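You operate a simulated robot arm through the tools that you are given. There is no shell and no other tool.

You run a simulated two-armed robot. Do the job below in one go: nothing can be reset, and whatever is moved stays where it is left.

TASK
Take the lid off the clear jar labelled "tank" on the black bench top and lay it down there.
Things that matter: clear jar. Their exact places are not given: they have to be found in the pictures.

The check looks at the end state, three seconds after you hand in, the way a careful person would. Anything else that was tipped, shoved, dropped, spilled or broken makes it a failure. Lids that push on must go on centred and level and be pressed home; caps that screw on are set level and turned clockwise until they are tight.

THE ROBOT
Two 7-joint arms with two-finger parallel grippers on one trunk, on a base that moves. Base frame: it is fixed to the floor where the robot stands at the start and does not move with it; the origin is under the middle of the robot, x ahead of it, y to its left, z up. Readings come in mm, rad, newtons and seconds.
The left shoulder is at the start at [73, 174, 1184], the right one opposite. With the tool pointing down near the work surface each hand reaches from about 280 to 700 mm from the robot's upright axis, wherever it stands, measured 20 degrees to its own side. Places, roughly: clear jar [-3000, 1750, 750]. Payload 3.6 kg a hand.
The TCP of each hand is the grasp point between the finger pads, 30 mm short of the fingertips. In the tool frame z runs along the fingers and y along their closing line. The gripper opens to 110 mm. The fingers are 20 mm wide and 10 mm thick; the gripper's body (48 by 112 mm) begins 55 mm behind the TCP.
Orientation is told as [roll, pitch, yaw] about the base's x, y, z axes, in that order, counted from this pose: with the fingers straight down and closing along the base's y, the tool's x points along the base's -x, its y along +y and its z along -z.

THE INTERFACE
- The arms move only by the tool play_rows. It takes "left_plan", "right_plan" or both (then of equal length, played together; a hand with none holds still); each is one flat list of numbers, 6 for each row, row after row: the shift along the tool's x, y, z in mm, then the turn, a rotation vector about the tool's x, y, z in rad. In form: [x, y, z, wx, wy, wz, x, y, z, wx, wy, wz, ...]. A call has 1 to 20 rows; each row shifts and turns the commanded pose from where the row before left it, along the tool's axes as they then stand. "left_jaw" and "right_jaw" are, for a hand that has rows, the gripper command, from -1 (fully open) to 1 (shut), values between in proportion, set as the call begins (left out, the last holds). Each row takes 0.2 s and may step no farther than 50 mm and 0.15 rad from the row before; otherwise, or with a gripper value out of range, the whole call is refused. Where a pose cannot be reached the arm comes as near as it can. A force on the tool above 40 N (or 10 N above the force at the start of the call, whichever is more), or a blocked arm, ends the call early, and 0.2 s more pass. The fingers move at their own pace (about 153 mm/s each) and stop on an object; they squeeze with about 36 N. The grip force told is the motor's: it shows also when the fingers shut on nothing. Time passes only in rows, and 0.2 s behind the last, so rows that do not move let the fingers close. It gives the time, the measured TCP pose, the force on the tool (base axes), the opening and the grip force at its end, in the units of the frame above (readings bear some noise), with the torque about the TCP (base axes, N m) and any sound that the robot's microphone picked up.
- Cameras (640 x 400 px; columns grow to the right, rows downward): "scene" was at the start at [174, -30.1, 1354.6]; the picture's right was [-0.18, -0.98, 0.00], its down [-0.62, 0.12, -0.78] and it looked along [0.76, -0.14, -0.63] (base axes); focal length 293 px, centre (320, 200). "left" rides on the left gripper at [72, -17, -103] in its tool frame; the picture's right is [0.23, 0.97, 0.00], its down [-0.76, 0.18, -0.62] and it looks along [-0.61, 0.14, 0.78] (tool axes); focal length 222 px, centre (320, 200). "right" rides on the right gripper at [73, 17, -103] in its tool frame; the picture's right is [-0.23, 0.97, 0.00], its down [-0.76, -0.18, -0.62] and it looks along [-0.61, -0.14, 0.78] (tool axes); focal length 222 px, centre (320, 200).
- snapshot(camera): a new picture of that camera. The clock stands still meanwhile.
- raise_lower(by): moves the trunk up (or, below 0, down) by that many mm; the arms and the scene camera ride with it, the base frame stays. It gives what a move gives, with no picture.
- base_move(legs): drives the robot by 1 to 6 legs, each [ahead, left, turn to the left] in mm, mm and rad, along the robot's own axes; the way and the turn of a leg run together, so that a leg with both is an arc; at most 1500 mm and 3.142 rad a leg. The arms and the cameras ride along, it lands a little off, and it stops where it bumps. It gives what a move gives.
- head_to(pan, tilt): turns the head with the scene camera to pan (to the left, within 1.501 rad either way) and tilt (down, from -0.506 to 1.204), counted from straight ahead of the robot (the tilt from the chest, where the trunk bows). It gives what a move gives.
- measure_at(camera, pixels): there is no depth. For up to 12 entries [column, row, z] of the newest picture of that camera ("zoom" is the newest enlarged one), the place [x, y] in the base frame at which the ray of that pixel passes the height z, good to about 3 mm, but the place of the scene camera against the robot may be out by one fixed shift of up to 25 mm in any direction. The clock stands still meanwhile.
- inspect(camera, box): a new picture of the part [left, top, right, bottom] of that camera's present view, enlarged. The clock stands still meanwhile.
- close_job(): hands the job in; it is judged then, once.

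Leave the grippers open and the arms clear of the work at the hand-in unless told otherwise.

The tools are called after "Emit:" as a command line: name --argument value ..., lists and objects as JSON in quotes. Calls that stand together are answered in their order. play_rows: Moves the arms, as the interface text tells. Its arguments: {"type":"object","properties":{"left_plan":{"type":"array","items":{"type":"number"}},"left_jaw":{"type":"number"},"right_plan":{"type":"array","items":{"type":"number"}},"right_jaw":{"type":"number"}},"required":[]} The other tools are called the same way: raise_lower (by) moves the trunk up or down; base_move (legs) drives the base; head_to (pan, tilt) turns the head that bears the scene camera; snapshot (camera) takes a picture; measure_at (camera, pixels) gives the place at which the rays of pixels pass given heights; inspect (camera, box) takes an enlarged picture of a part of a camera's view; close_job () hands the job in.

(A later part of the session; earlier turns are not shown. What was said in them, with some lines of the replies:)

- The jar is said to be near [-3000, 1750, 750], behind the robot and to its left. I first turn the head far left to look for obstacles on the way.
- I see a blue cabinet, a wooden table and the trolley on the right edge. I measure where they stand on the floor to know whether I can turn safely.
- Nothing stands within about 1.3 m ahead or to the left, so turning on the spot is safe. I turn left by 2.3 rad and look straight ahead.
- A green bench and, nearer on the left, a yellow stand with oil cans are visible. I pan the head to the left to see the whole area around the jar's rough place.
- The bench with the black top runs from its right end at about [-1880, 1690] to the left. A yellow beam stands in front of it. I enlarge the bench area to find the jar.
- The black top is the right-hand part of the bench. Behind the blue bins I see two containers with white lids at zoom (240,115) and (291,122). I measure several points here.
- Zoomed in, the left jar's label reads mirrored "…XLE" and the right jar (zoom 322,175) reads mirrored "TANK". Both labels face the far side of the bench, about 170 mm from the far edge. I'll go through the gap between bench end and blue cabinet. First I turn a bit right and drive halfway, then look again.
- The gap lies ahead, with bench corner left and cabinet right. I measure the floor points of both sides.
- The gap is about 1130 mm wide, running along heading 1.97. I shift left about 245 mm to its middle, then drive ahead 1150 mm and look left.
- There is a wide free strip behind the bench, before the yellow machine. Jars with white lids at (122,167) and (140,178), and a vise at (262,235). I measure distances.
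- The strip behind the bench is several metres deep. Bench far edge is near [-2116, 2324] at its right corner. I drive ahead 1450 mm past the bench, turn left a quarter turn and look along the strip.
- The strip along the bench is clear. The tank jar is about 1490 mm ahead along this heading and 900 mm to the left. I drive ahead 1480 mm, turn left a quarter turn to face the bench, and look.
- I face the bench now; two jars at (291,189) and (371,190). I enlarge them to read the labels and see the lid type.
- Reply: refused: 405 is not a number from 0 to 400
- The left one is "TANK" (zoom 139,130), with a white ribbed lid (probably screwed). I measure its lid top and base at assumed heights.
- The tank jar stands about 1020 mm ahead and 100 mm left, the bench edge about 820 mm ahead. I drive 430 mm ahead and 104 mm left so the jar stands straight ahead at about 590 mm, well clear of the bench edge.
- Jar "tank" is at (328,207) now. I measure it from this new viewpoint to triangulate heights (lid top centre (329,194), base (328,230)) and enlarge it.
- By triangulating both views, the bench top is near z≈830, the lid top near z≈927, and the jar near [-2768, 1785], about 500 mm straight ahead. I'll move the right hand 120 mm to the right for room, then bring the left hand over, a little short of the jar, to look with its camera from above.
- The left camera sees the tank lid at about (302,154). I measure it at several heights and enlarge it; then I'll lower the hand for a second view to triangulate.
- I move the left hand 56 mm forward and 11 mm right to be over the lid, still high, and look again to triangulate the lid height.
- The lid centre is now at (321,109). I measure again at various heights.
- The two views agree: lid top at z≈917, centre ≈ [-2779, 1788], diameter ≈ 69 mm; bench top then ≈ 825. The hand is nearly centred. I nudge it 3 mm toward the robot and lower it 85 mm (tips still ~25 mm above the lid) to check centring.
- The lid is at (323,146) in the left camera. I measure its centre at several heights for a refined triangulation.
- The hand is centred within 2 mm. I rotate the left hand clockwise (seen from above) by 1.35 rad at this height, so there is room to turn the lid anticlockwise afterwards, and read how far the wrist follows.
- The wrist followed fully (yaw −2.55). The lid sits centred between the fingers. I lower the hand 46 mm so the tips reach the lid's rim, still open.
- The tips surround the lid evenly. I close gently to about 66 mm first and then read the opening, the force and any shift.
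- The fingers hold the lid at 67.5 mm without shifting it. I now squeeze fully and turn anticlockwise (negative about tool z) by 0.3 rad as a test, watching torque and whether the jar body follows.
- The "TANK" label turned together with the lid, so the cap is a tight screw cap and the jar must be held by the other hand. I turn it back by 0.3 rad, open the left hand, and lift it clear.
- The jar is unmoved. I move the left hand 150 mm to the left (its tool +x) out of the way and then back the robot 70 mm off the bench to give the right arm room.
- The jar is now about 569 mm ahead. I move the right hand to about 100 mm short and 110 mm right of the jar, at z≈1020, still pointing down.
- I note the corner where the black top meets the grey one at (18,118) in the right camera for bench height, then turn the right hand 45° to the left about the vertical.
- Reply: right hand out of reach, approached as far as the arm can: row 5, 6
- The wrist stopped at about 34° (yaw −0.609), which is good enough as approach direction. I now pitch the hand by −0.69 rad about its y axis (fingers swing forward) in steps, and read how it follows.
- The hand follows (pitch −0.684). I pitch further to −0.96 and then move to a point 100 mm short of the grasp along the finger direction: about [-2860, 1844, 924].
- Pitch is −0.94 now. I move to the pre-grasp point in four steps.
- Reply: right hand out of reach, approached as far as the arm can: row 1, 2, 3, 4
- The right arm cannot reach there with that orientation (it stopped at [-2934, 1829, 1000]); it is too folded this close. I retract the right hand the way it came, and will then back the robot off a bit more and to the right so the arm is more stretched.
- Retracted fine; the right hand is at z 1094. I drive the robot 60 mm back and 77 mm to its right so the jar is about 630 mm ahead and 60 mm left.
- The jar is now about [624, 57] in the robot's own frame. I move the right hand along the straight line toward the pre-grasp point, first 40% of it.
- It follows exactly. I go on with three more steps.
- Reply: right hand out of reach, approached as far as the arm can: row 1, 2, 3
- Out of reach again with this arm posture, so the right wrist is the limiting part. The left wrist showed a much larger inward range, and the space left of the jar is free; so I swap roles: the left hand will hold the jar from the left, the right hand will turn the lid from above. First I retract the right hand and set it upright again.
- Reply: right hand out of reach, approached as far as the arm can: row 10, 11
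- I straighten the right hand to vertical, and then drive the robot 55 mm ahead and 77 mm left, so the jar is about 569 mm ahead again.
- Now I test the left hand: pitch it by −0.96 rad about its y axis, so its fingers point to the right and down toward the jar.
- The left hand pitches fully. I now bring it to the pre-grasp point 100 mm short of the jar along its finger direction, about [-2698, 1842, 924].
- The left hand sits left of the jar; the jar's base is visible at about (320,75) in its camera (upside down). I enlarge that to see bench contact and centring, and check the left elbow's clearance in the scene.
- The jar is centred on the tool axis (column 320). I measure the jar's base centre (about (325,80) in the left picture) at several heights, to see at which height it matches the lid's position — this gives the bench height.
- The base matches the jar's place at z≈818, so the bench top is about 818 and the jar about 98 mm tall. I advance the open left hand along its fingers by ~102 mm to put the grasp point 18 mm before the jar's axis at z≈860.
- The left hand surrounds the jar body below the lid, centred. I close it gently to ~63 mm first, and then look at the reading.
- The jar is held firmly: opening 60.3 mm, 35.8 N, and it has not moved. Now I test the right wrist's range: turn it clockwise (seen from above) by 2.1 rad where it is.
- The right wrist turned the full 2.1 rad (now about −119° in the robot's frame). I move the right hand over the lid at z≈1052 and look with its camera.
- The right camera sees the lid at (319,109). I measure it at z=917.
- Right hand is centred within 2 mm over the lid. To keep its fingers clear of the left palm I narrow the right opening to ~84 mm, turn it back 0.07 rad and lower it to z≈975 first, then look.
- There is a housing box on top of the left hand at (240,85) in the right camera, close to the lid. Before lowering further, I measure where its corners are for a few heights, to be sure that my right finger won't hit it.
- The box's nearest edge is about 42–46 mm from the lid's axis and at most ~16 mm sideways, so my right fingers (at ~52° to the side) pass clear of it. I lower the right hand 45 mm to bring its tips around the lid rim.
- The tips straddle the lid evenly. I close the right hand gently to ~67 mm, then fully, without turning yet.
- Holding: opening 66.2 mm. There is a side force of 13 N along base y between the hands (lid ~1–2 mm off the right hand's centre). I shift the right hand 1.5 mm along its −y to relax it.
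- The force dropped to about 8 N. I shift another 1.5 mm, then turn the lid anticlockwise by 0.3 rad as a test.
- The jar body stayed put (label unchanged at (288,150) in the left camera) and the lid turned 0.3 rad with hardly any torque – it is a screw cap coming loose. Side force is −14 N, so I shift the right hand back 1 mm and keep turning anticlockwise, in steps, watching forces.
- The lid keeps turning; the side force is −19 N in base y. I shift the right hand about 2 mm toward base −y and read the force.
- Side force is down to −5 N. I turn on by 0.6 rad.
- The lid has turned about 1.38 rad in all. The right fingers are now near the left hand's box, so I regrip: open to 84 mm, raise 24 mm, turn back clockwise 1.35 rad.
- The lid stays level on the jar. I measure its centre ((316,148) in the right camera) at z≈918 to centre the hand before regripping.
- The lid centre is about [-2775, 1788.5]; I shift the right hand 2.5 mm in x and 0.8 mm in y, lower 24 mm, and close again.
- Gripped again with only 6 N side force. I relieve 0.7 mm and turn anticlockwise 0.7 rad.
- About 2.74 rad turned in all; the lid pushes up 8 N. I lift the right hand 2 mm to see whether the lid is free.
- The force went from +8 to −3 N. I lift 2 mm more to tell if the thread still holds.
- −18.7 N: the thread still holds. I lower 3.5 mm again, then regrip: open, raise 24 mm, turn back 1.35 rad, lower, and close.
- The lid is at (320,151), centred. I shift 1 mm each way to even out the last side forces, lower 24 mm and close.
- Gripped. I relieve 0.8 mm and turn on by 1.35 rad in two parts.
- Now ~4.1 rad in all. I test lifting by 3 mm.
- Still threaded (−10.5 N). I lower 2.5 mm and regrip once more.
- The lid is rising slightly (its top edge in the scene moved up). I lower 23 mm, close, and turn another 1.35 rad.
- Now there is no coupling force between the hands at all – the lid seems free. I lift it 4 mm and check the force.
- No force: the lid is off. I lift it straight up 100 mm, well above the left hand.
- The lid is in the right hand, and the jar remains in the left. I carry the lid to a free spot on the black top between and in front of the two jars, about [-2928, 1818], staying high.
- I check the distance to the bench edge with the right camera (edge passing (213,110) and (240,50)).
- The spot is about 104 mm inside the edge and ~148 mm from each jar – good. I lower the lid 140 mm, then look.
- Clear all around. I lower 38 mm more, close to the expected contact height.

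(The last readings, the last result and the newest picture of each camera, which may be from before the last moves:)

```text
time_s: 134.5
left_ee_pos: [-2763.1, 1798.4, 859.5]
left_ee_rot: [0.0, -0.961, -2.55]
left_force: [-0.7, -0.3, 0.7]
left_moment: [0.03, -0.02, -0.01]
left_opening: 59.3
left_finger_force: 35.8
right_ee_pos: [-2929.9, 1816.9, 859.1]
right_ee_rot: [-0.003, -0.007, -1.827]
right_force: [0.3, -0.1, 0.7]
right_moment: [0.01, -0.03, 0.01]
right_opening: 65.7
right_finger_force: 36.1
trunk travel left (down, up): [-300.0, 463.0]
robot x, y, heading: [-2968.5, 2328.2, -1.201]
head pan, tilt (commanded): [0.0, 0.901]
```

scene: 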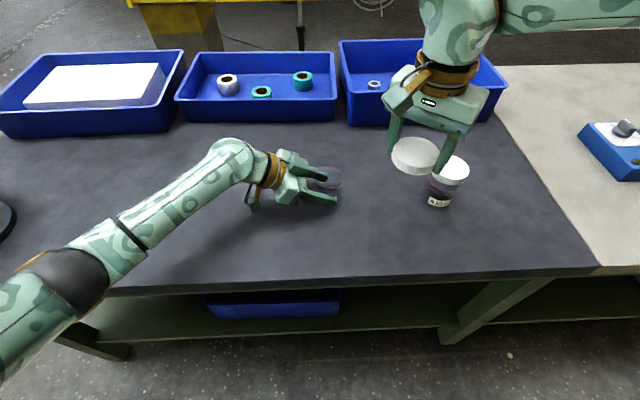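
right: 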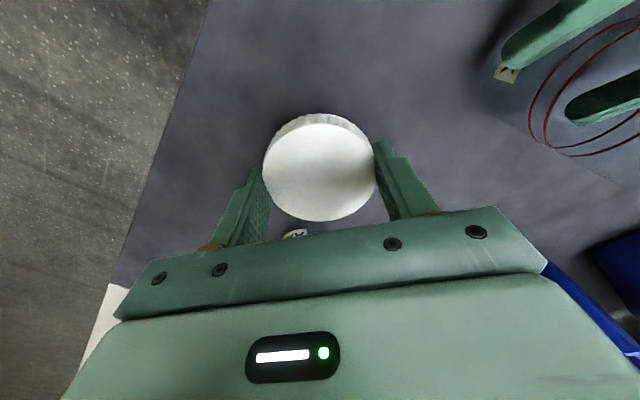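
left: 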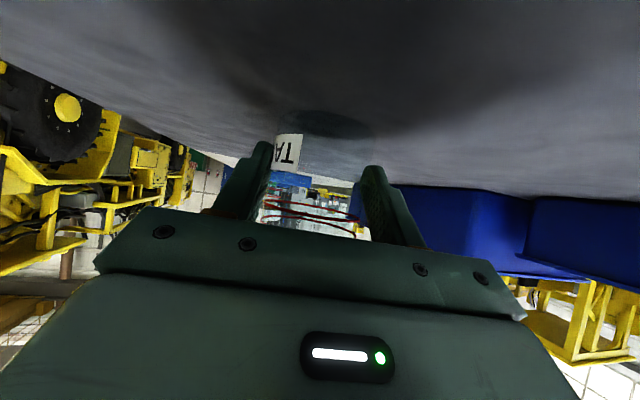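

No contact yet at TCP z≈859. I go down in 1.5 mm steps, watching the vertical force.

Emit:
play_rows --right_plan '[0, 0, 1.5, 0, 0, 0, 0, 0, 1.5, 0, 0, 0, 0, 0, 1.5, 0, 0, 0, 0, 0, 0, 0, 0, 0]'

Emit:
inspect --camera "scene" --box '[340, 150, 468, 250]'

```text
time_s: 135.5
left_ee_pos: [-2765.3, 1799.6, 860.0]
left_ee_rot: [-0.002, -0.96, -2.55]
left_force: [0.9, 0.2, 0.1]
left_moment: [0.02, -0.04, -0.01]
left_opening: 59.2
left_finger_force: 36.5
right_ee_pos: [-2929.1, 1816.9, 856.2]
right_ee_rot: [-0.002, -0.005, -1.827]
right_force: [-0.2, -0.3, -0.3]
right_moment: [0.0, 0.01, 0.01]
right_opening: 65.8
right_finger_force: 36.0
trunk travel left (down, up): [-300.0, 463.0]
robot x, y, heading: [-2970.1, 2325.3, -1.201]
head pan, tilt (commanded): [0.0, 0.901]
```

```text
4.00 times, centred on (404, 200) of scene
```

zoom: 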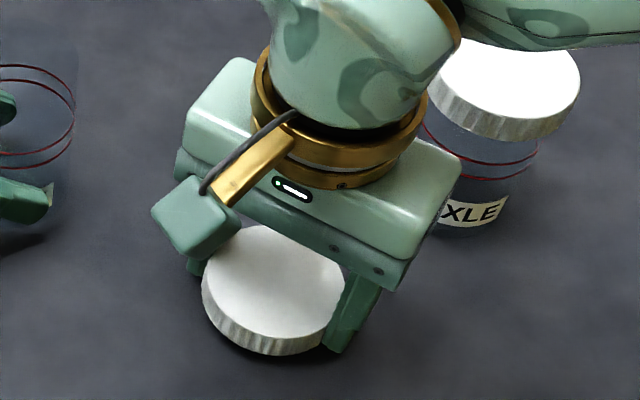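

The lid is just above the bench (dark contact shadow under it). I continue down in small steps.

Emit:
play_rows --right_plan '[0, 0, 1.5, 0, 0, 0, 0, 0, 1.5, 0, 0, 0, 0, 0, 0, 0, 0, 0]'

Emit:
play_rows --right_plan '[0, 0, 1, 0, 0, 0, 0, 0, 1, 0, 0, 0, 0, 0, 0, 0, 0, 0]'

```text
time_s: 136.3
left_ee_pos: [-2764.3, 1798.8, 859.3]
left_ee_rot: [0.001, -0.961, -2.549]
left_force: [0.6, 0.0, 0.8]
left_moment: [0.0, -0.03, 0.03]
left_opening: 59.5
left_finger_force: 36.6
right_ee_pos: [-2929.6, 1816.9, 851.5]
right_ee_rot: [-0.005, -0.004, -1.829]
right_force: [-0.3, -0.1, 0.0]
right_moment: [-0.02, 0.02, 0.03]
right_opening: 66.0
right_finger_force: 36.2
trunk travel left (down, up): [-300.0, 463.0]
robot x, y, heading: [-2969.9, 2329.4, -1.198]
head pan, tilt (commanded): [0.0, 0.901]
```

```text
time_s: 137.1
left_ee_pos: [-2763.7, 1798.1, 860.3]
left_ee_rot: [-0.001, -0.959, -2.549]
left_force: [-0.2, -1.0, -0.1]
left_moment: [0.02, -0.01, 0.0]
left_opening: 59.6
left_finger_force: 36.1
right_ee_pos: [-2929.6, 1816.9, 850.3]
right_ee_rot: [-0.003, -0.006, -1.83]
right_force: [0.8, 0.3, 0.4]
right_moment: [0.01, -0.01, -0.01]
right_opening: 66.1
right_finger_force: 36.5
trunk travel left (down, up): [-300.0, 463.0]
robot x, y, heading: [-2971.5, 2327.8, -1.201]
head pan, tilt (commanded): [0.0, 0.901]
```

Still no contact at z≈850. I continue in 1 mm steps.

Emit:
play_rows --right_plan '[0, 0, 1, 0, 0, 0, 0, 0, 1, 0, 0, 0, 0, 0, 0, 0, 0, 0]'

Emit:
play_rows --right_plan '[0, 0, 1, 0, 0, 0, 0, 0, 1, 0, 0, 0, 0, 0, 0, 0, 0, 0]'

Emit:
inspect --camera "scene" --box '[340, 150, 468, 250]'

```text
time_s: 137.9
left_ee_pos: [-2765.1, 1799.4, 860.6]
left_ee_rot: [0.002, -0.96, -2.552]
left_force: [-0.7, -0.2, 0.0]
left_moment: [0.02, 0.01, 0.0]
left_opening: 59.6
left_finger_force: 35.9
right_ee_pos: [-2928.8, 1817.8, 848.8]
right_ee_rot: [-0.001, -0.009, -1.827]
right_force: [-6.3, -4.0, 21.5]
right_moment: [0.04, -0.04, 0.13]
right_opening: 65.9
right_finger_force: 35.9
trunk travel left (down, up): [-300.0, 463.0]
robot x, y, heading: [-2971.2, 2327.3, -1.201]
head pan, tilt (commanded): [0.0, 0.901]
```

```text
time_s: 138.5
left_ee_pos: [-2764.7, 1800.1, 860.0]
left_ee_rot: [0.003, -0.957, -2.552]
left_force: [-0.2, 0.1, -1.9]
left_moment: [-0.01, 0.0, -0.02]
left_opening: 59.4
left_finger_force: 36.5
right_ee_pos: [-2929.7, 1818.5, 849.7]
right_ee_rot: [0.0, -0.007, -1.832]
right_force: [-5.4, 6.4, 19.5]
right_moment: [0.52, 0.68, 0.04]
right_opening: 65.7
right_finger_force: 35.8
trunk travel left (down, up): [-300.0, 463.0]
robot x, y, heading: [-2970.7, 2327.1, -1.203]
head pan, tilt (commanded): [0.0, 0.901]
stopped in row 2 (right hand): the force on the tool passed its limit at 42 N (the readings are from after the stop); the commanded pose is now the measured one
```

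```text
4.00 times, centred on (404, 200) of scene
```

zoom: 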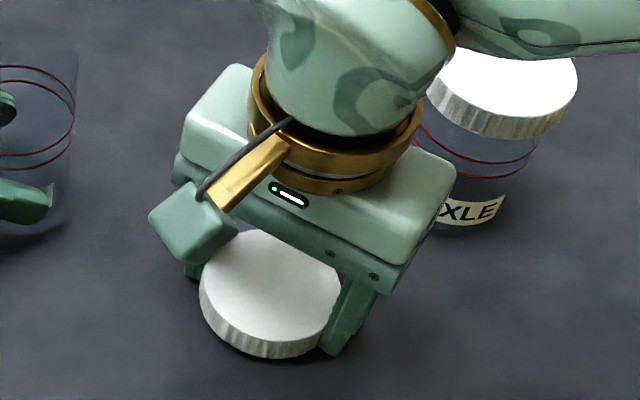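

Contact: the lid stands on the bench at TCP z≈849. I relax upward 1 mm and then open the right fingers partway to 84 mm.

Emit:
play_rows --right_plan '[0, 0, -1, 0, 0, 0, 0, 0, 0, 0, 0, 0]'

Emit:
play_rows --right_plan '[0, 0, 0, 0, 0, 0, 0, 0, 0, 0, 0, 0]' --right_jaw -0.527

Emit:
inspect --camera "scene" --box '[340, 150, 468, 250]'

```text
time_s: 139.1
left_ee_pos: [-2765.1, 1800.0, 860.6]
left_ee_rot: [0.002, -0.962, -2.553]
left_force: [-0.5, -0.3, -2.1]
left_moment: [0.0, 0.0, 0.0]
left_opening: 59.4
left_finger_force: 35.7
right_ee_pos: [-2928.9, 1817.3, 850.6]
right_ee_rot: [0.0, -0.011, -1.829]
right_force: [-5.6, 8.0, 16.6]
right_moment: [0.34, 0.07, 0.07]
right_opening: 65.8
right_finger_force: 35.5
trunk travel left (down, up): [-300.0, 463.0]
robot x, y, heading: [-2966.2, 2327.4, -1.2]
head pan, tilt (commanded): [0.0, 0.901]
```

```text
time_s: 139.7
left_ee_pos: [-2764.1, 1799.5, 860.8]
left_ee_rot: [0.001, -0.961, -2.549]
left_force: [0.7, 0.1, -1.4]
left_moment: [0.03, -0.02, 0.03]
left_opening: 59.5
left_finger_force: 36.1
right_ee_pos: [-2927.6, 1815.8, 851.2]
right_ee_rot: [0.0, -0.011, -1.829]
right_force: [2.4, -1.9, 14.8]
right_moment: [0.21, 0.53, 0.19]
right_opening: 82.4
right_finger_force: 0.0
trunk travel left (down, up): [-300.0, 463.0]
robot x, y, heading: [-2966.0, 2329.7, -1.199]
head pan, tilt (commanded): [0.0, 0.901]
```

```text
4.00 times, centred on (404, 200) of scene
```

zoom: 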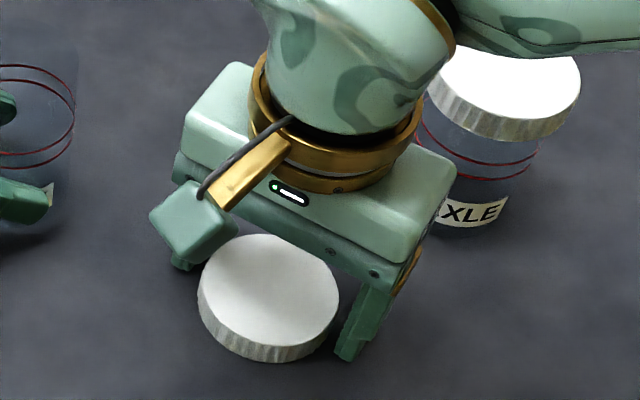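

The fingers are off the lid and it lies flat on the bench (the remaining force is the fingertips on the bench). I lift the right hand straight up.

Emit:
play_rows --right_plan '[0, 0, -5, 0, 0, 0, 0, 0, -15, 0, 0, 0, 0, 0, -30, 0, 0, 0, 0, 0, -40, 0, 0, 0, 0, 0, -40, 0, 0, 0, 0, 0, -40, 0, 0, 0, 0, 0, 0, 0, 0, 0]'

Emit:
snapshot --camera "scene"

Emit:
snapshot --camera "right"

```text
time_s: 141.3
left_ee_pos: [-2763.6, 1798.0, 859.5]
left_ee_rot: [0.0, -0.96, -2.551]
left_force: [0.4, -0.4, -1.2]
left_moment: [-0.01, 0.03, 0.0]
left_opening: 59.5
left_finger_force: 36.2
right_ee_pos: [-2929.0, 1818.0, 1018.3]
right_ee_rot: [-0.001, -0.009, -1.829]
right_force: [0.6, 0.0, 1.6]
right_moment: [-0.03, 0.04, 0.0]
right_opening: 83.9
right_finger_force: 0.0
trunk travel left (down, up): [-300.0, 463.0]
robot x, y, heading: [-2968.1, 2326.8, -1.202]
head pan, tilt (commanded): [0.0, 0.901]
```

```text
taken
```

scene: 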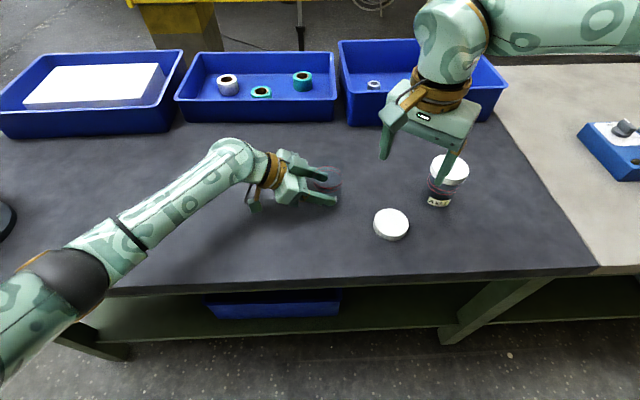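

```text
taken
```

right: 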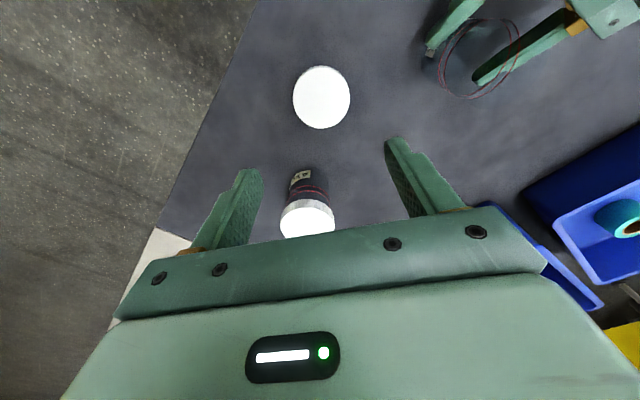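

The lid lies flat on the black top at (391,224). Now I release the jar: first I look with the left camera that it stands on the bench.

Emit:
inspect --camera "left" --box '[224, 90, 416, 210]'

Emit:
inspect --camera "scene" --box '[216, 120, 376, 220]'

```text
3.33 times, centred on (320, 150) of left
```

zoom: 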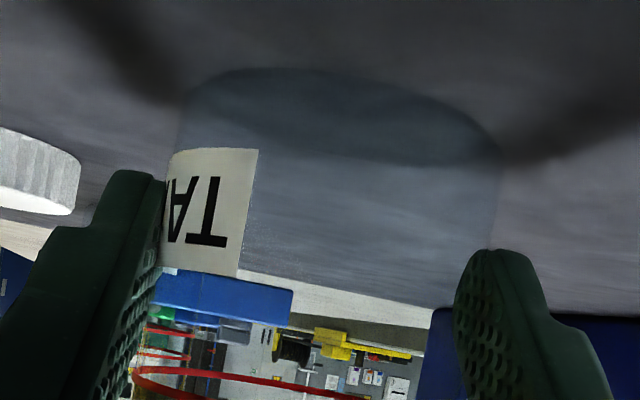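

```text
4.00 times, centred on (296, 170) of scene
```

zoom: 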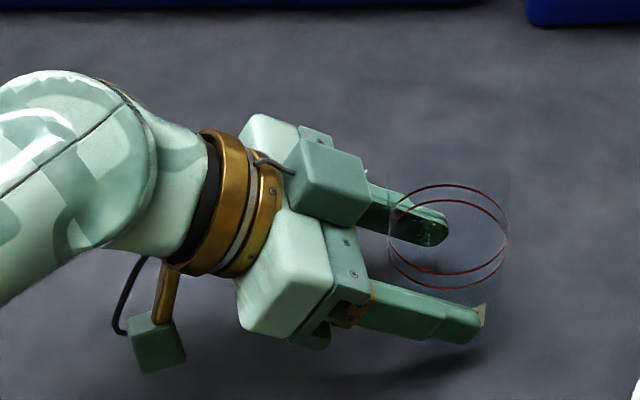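

The jar's base rests on the bench. I open the left hand a little first (to ~69 mm), and then fully.

Emit:
play_rows --left_plan '[0, 0, 0, 0, 0, 0, 0, 0, 0, 0, 0, 0]' --left_jaw -0.2

Emit:
play_rows --left_plan '[0, 0, 0, 0, 0, 0, 0, 0, 0, 0, 0, 0]' --left_jaw -1

Emit:
inspect --camera "scene" --box '[216, 120, 376, 220]'

Emit:
inspect --camera "left" --box '[224, 90, 416, 210]'

```text
time_s: 141.9
left_ee_pos: [-2764.8, 1798.9, 860.0]
left_ee_rot: [0.0, -0.96, -2.551]
left_force: [-0.5, -0.2, 0.3]
left_moment: [0.01, -0.03, -0.01]
left_opening: 65.9
left_finger_force: 0.0
right_ee_pos: [-2928.7, 1818.3, 1018.6]
right_ee_rot: [0.0, -0.009, -1.828]
right_force: [0.4, -0.7, -0.3]
right_moment: [-0.02, -0.03, -0.02]
right_opening: 84.1
right_finger_force: 0.1
trunk travel left (down, up): [-300.0, 463.0]
robot x, y, heading: [-2971.4, 2322.4, -1.202]
head pan, tilt (commanded): [0.0, 0.901]
```

```text
time_s: 142.5
left_ee_pos: [-2765.4, 1798.2, 859.4]
left_ee_rot: [0.001, -0.96, -2.551]
left_force: [-0.3, 0.5, -0.7]
left_moment: [0.02, -0.01, -0.01]
left_opening: 110.2
left_finger_force: 0.0
right_ee_pos: [-2928.6, 1818.0, 1019.6]
right_ee_rot: [0.001, -0.008, -1.829]
right_force: [0.2, 0.1, 0.4]
right_moment: [0.04, -0.01, 0.0]
right_opening: 83.7
right_finger_force: 0.1
trunk travel left (down, up): [-300.0, 463.0]
robot x, y, heading: [-2968.1, 2329.6, -1.199]
head pan, tilt (commanded): [0.0, 0.901]
```

```text
4.00 times, centred on (296, 170) of scene
```

zoom: 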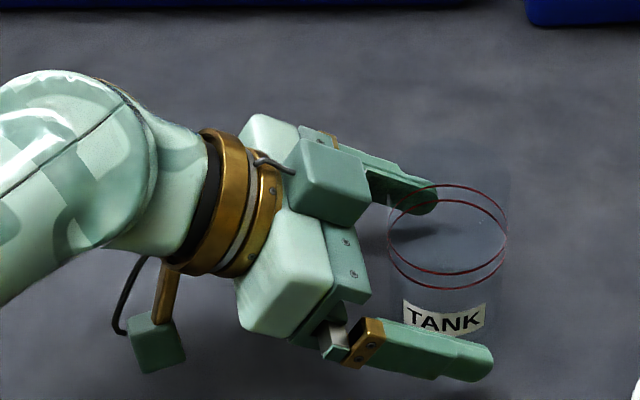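

```text
3.33 times, centred on (320, 150) of left
```

zoom: 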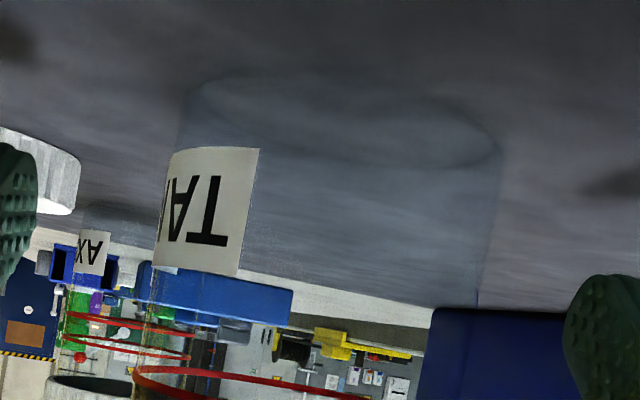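

The jar stands on the bench unmoved, fingers fully clear. I retract the left hand backward along its fingers by 110 mm.

Emit:
play_rows --left_plan '[0, 0, -18, 0, 0, 0, 0, 0, -22, 0, 0, 0, 0, 0, -25, 0, 0, 0, 0, 0, -25, 0, 0, 0, 0, 0, -25, 0, 0, 0, 0, 0, 0, 0, 0, 0]'

Emit:
snapshot --camera "scene"

```text
time_s: 143.9
left_ee_pos: [-2685.9, 1851.7, 925.2]
left_ee_rot: [0.001, -0.959, -2.553]
left_force: [0.7, 0.2, 0.2]
left_moment: [0.01, 0.02, 0.01]
left_opening: 110.0
left_finger_force: 0.0
right_ee_pos: [-2928.9, 1818.6, 1018.5]
right_ee_rot: [-0.001, -0.009, -1.829]
right_force: [0.0, -0.1, 0.4]
right_moment: [-0.03, 0.07, -0.05]
right_opening: 83.8
right_finger_force: 0.0
trunk travel left (down, up): [-300.0, 463.0]
robot x, y, heading: [-2965.9, 2330.4, -1.202]
head pan, tilt (commanded): [0.0, 0.901]
```

```text
taken
```

scene: 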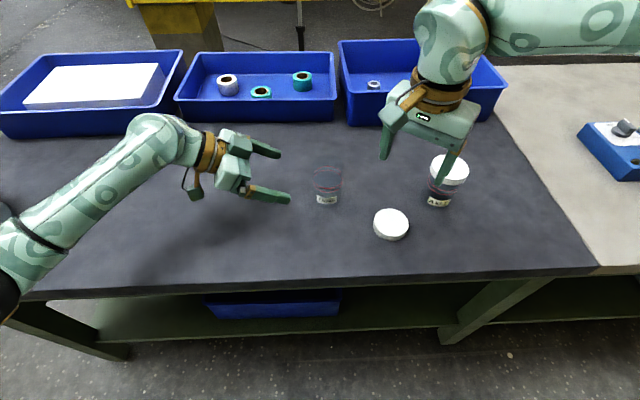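

The open jar, its lid on the black top, and the axle jar all stand well. I raise both hands (left 120 mm, right 60 mm with full opening) to be clear of the work.

Emit:
play_rows --left_plan '[-33, 0, -23, 0, 0, 0, -33, 0, -23, 0, 0, 0, -33, 0, -23, 0, 0, 0, 0, 0, 0, 0, 0, 0]' --right_plan '[0, 0, -20, 0, 0, 0, 0, 0, -20, 0, 0, 0, 0, 0, -20, 0, 0, 0, 0, 0, 0, 0, 0, 0]' --left_jaw -1 --right_jaw -1

Emit:
snapshot --camera "scene"

Emit:
inspect --camera "scene" --box '[290, 140, 482, 260]'

```text
time_s: 144.9
left_ee_pos: [-2686.2, 1850.5, 1047.7]
left_ee_rot: [-0.001, -0.959, -2.546]
left_force: [0.0, 0.4, -0.3]
left_moment: [-0.06, 0.0, -0.02]
left_opening: 109.9
left_finger_force: 0.2
right_ee_pos: [-2927.6, 1816.9, 1078.1]
right_ee_rot: [0.0, -0.01, -1.828]
right_force: [-0.1, -0.8, 0.0]
right_moment: [0.02, 0.01, 0.03]
right_opening: 110.4
right_finger_force: 0.0
trunk travel left (down, up): [-300.0, 463.0]
robot x, y, heading: [-2969.0, 2326.9, -1.202]
head pan, tilt (commanded): [0.0, 0.901]
```

```text
taken
```

scene: 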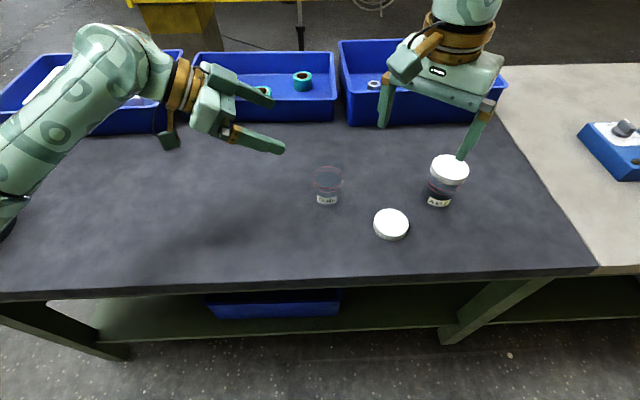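

```text
3.33 times, centred on (386, 200) of scene
```

zoom: 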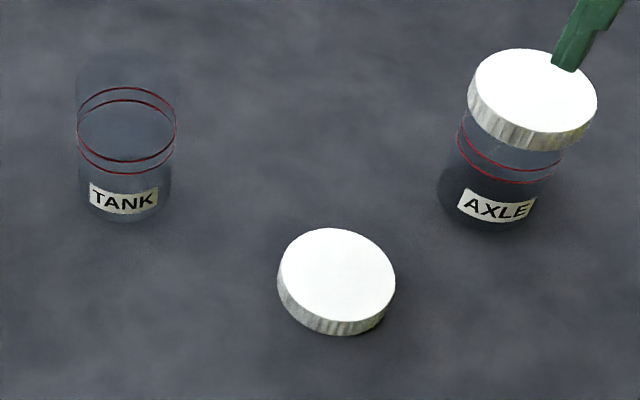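

The tank jar stands open and upright, the lid lies on the black top, the axle jar is untouched. I back the robot off 200 mm into the free aisle so the arms are clear of the bench, then look once more.

Emit:
base_move --legs '[[-200, 0, 0]]'

Emit:
snapshot --camera "scene"

```text
time_s: 146.5
left_ee_pos: [-2759.3, 2039.8, 1047.6]
left_ee_rot: [0.004, -0.96, -2.552]
left_force: [-0.3, 0.4, -0.1]
left_moment: [0.02, -0.01, 0.03]
left_opening: 110.1
left_finger_force: 0.0
right_ee_pos: [-3001.5, 2006.9, 1079.8]
right_ee_rot: [-0.002, -0.009, -1.83]
right_force: [0.4, -0.9, 0.1]
right_moment: [0.0, -0.01, 0.01]
right_opening: 110.0
right_finger_force: 0.0
trunk travel left (down, up): [-300.0, 463.0]
robot x, y, heading: [-3042.5, 2513.8, -1.201]
head pan, tilt (commanded): [0.0, 0.901]
```

```text
taken
```

scene: 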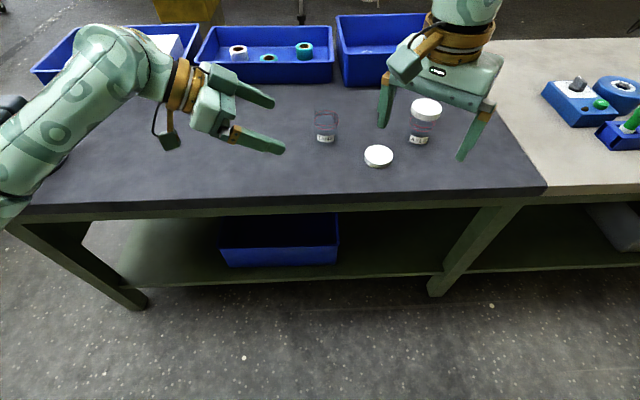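

Everything is as wanted: the open jar is at (326,125), the lid lies on the black top at (378,156), both grippers are open and the arms are clear. I hand the job in.

Emit:
close_job

```text
The job is handed in.
```

The lid is off the "tank" jar and lies flat on the black bench top, and I've handed the job in.

- **Lid:** it was a tight screw cap. Turning it with one hand only spun the whole jar. The left hand then held the jar while the right hand unscrewed the cap in four grips. It lies about 100 mm in from the bench edge, between and in front of the two jars.
- **Tank jar:** it stands open and upright in its original place. I turned it about 0.3 rad during the first try and turned it back. The last close picture shows nothing else disturbed, and the "axle" jar still has its lid on.
- **Robot:** both grippers are open, the arms are raised, and the base is backed 200 mm off the bench.

One thing during the placing: as the lid touched down, the force on the right hand briefly reached 42 N and the move stopped itself. I eased up before releasing, and the lid lay flat afterwards.
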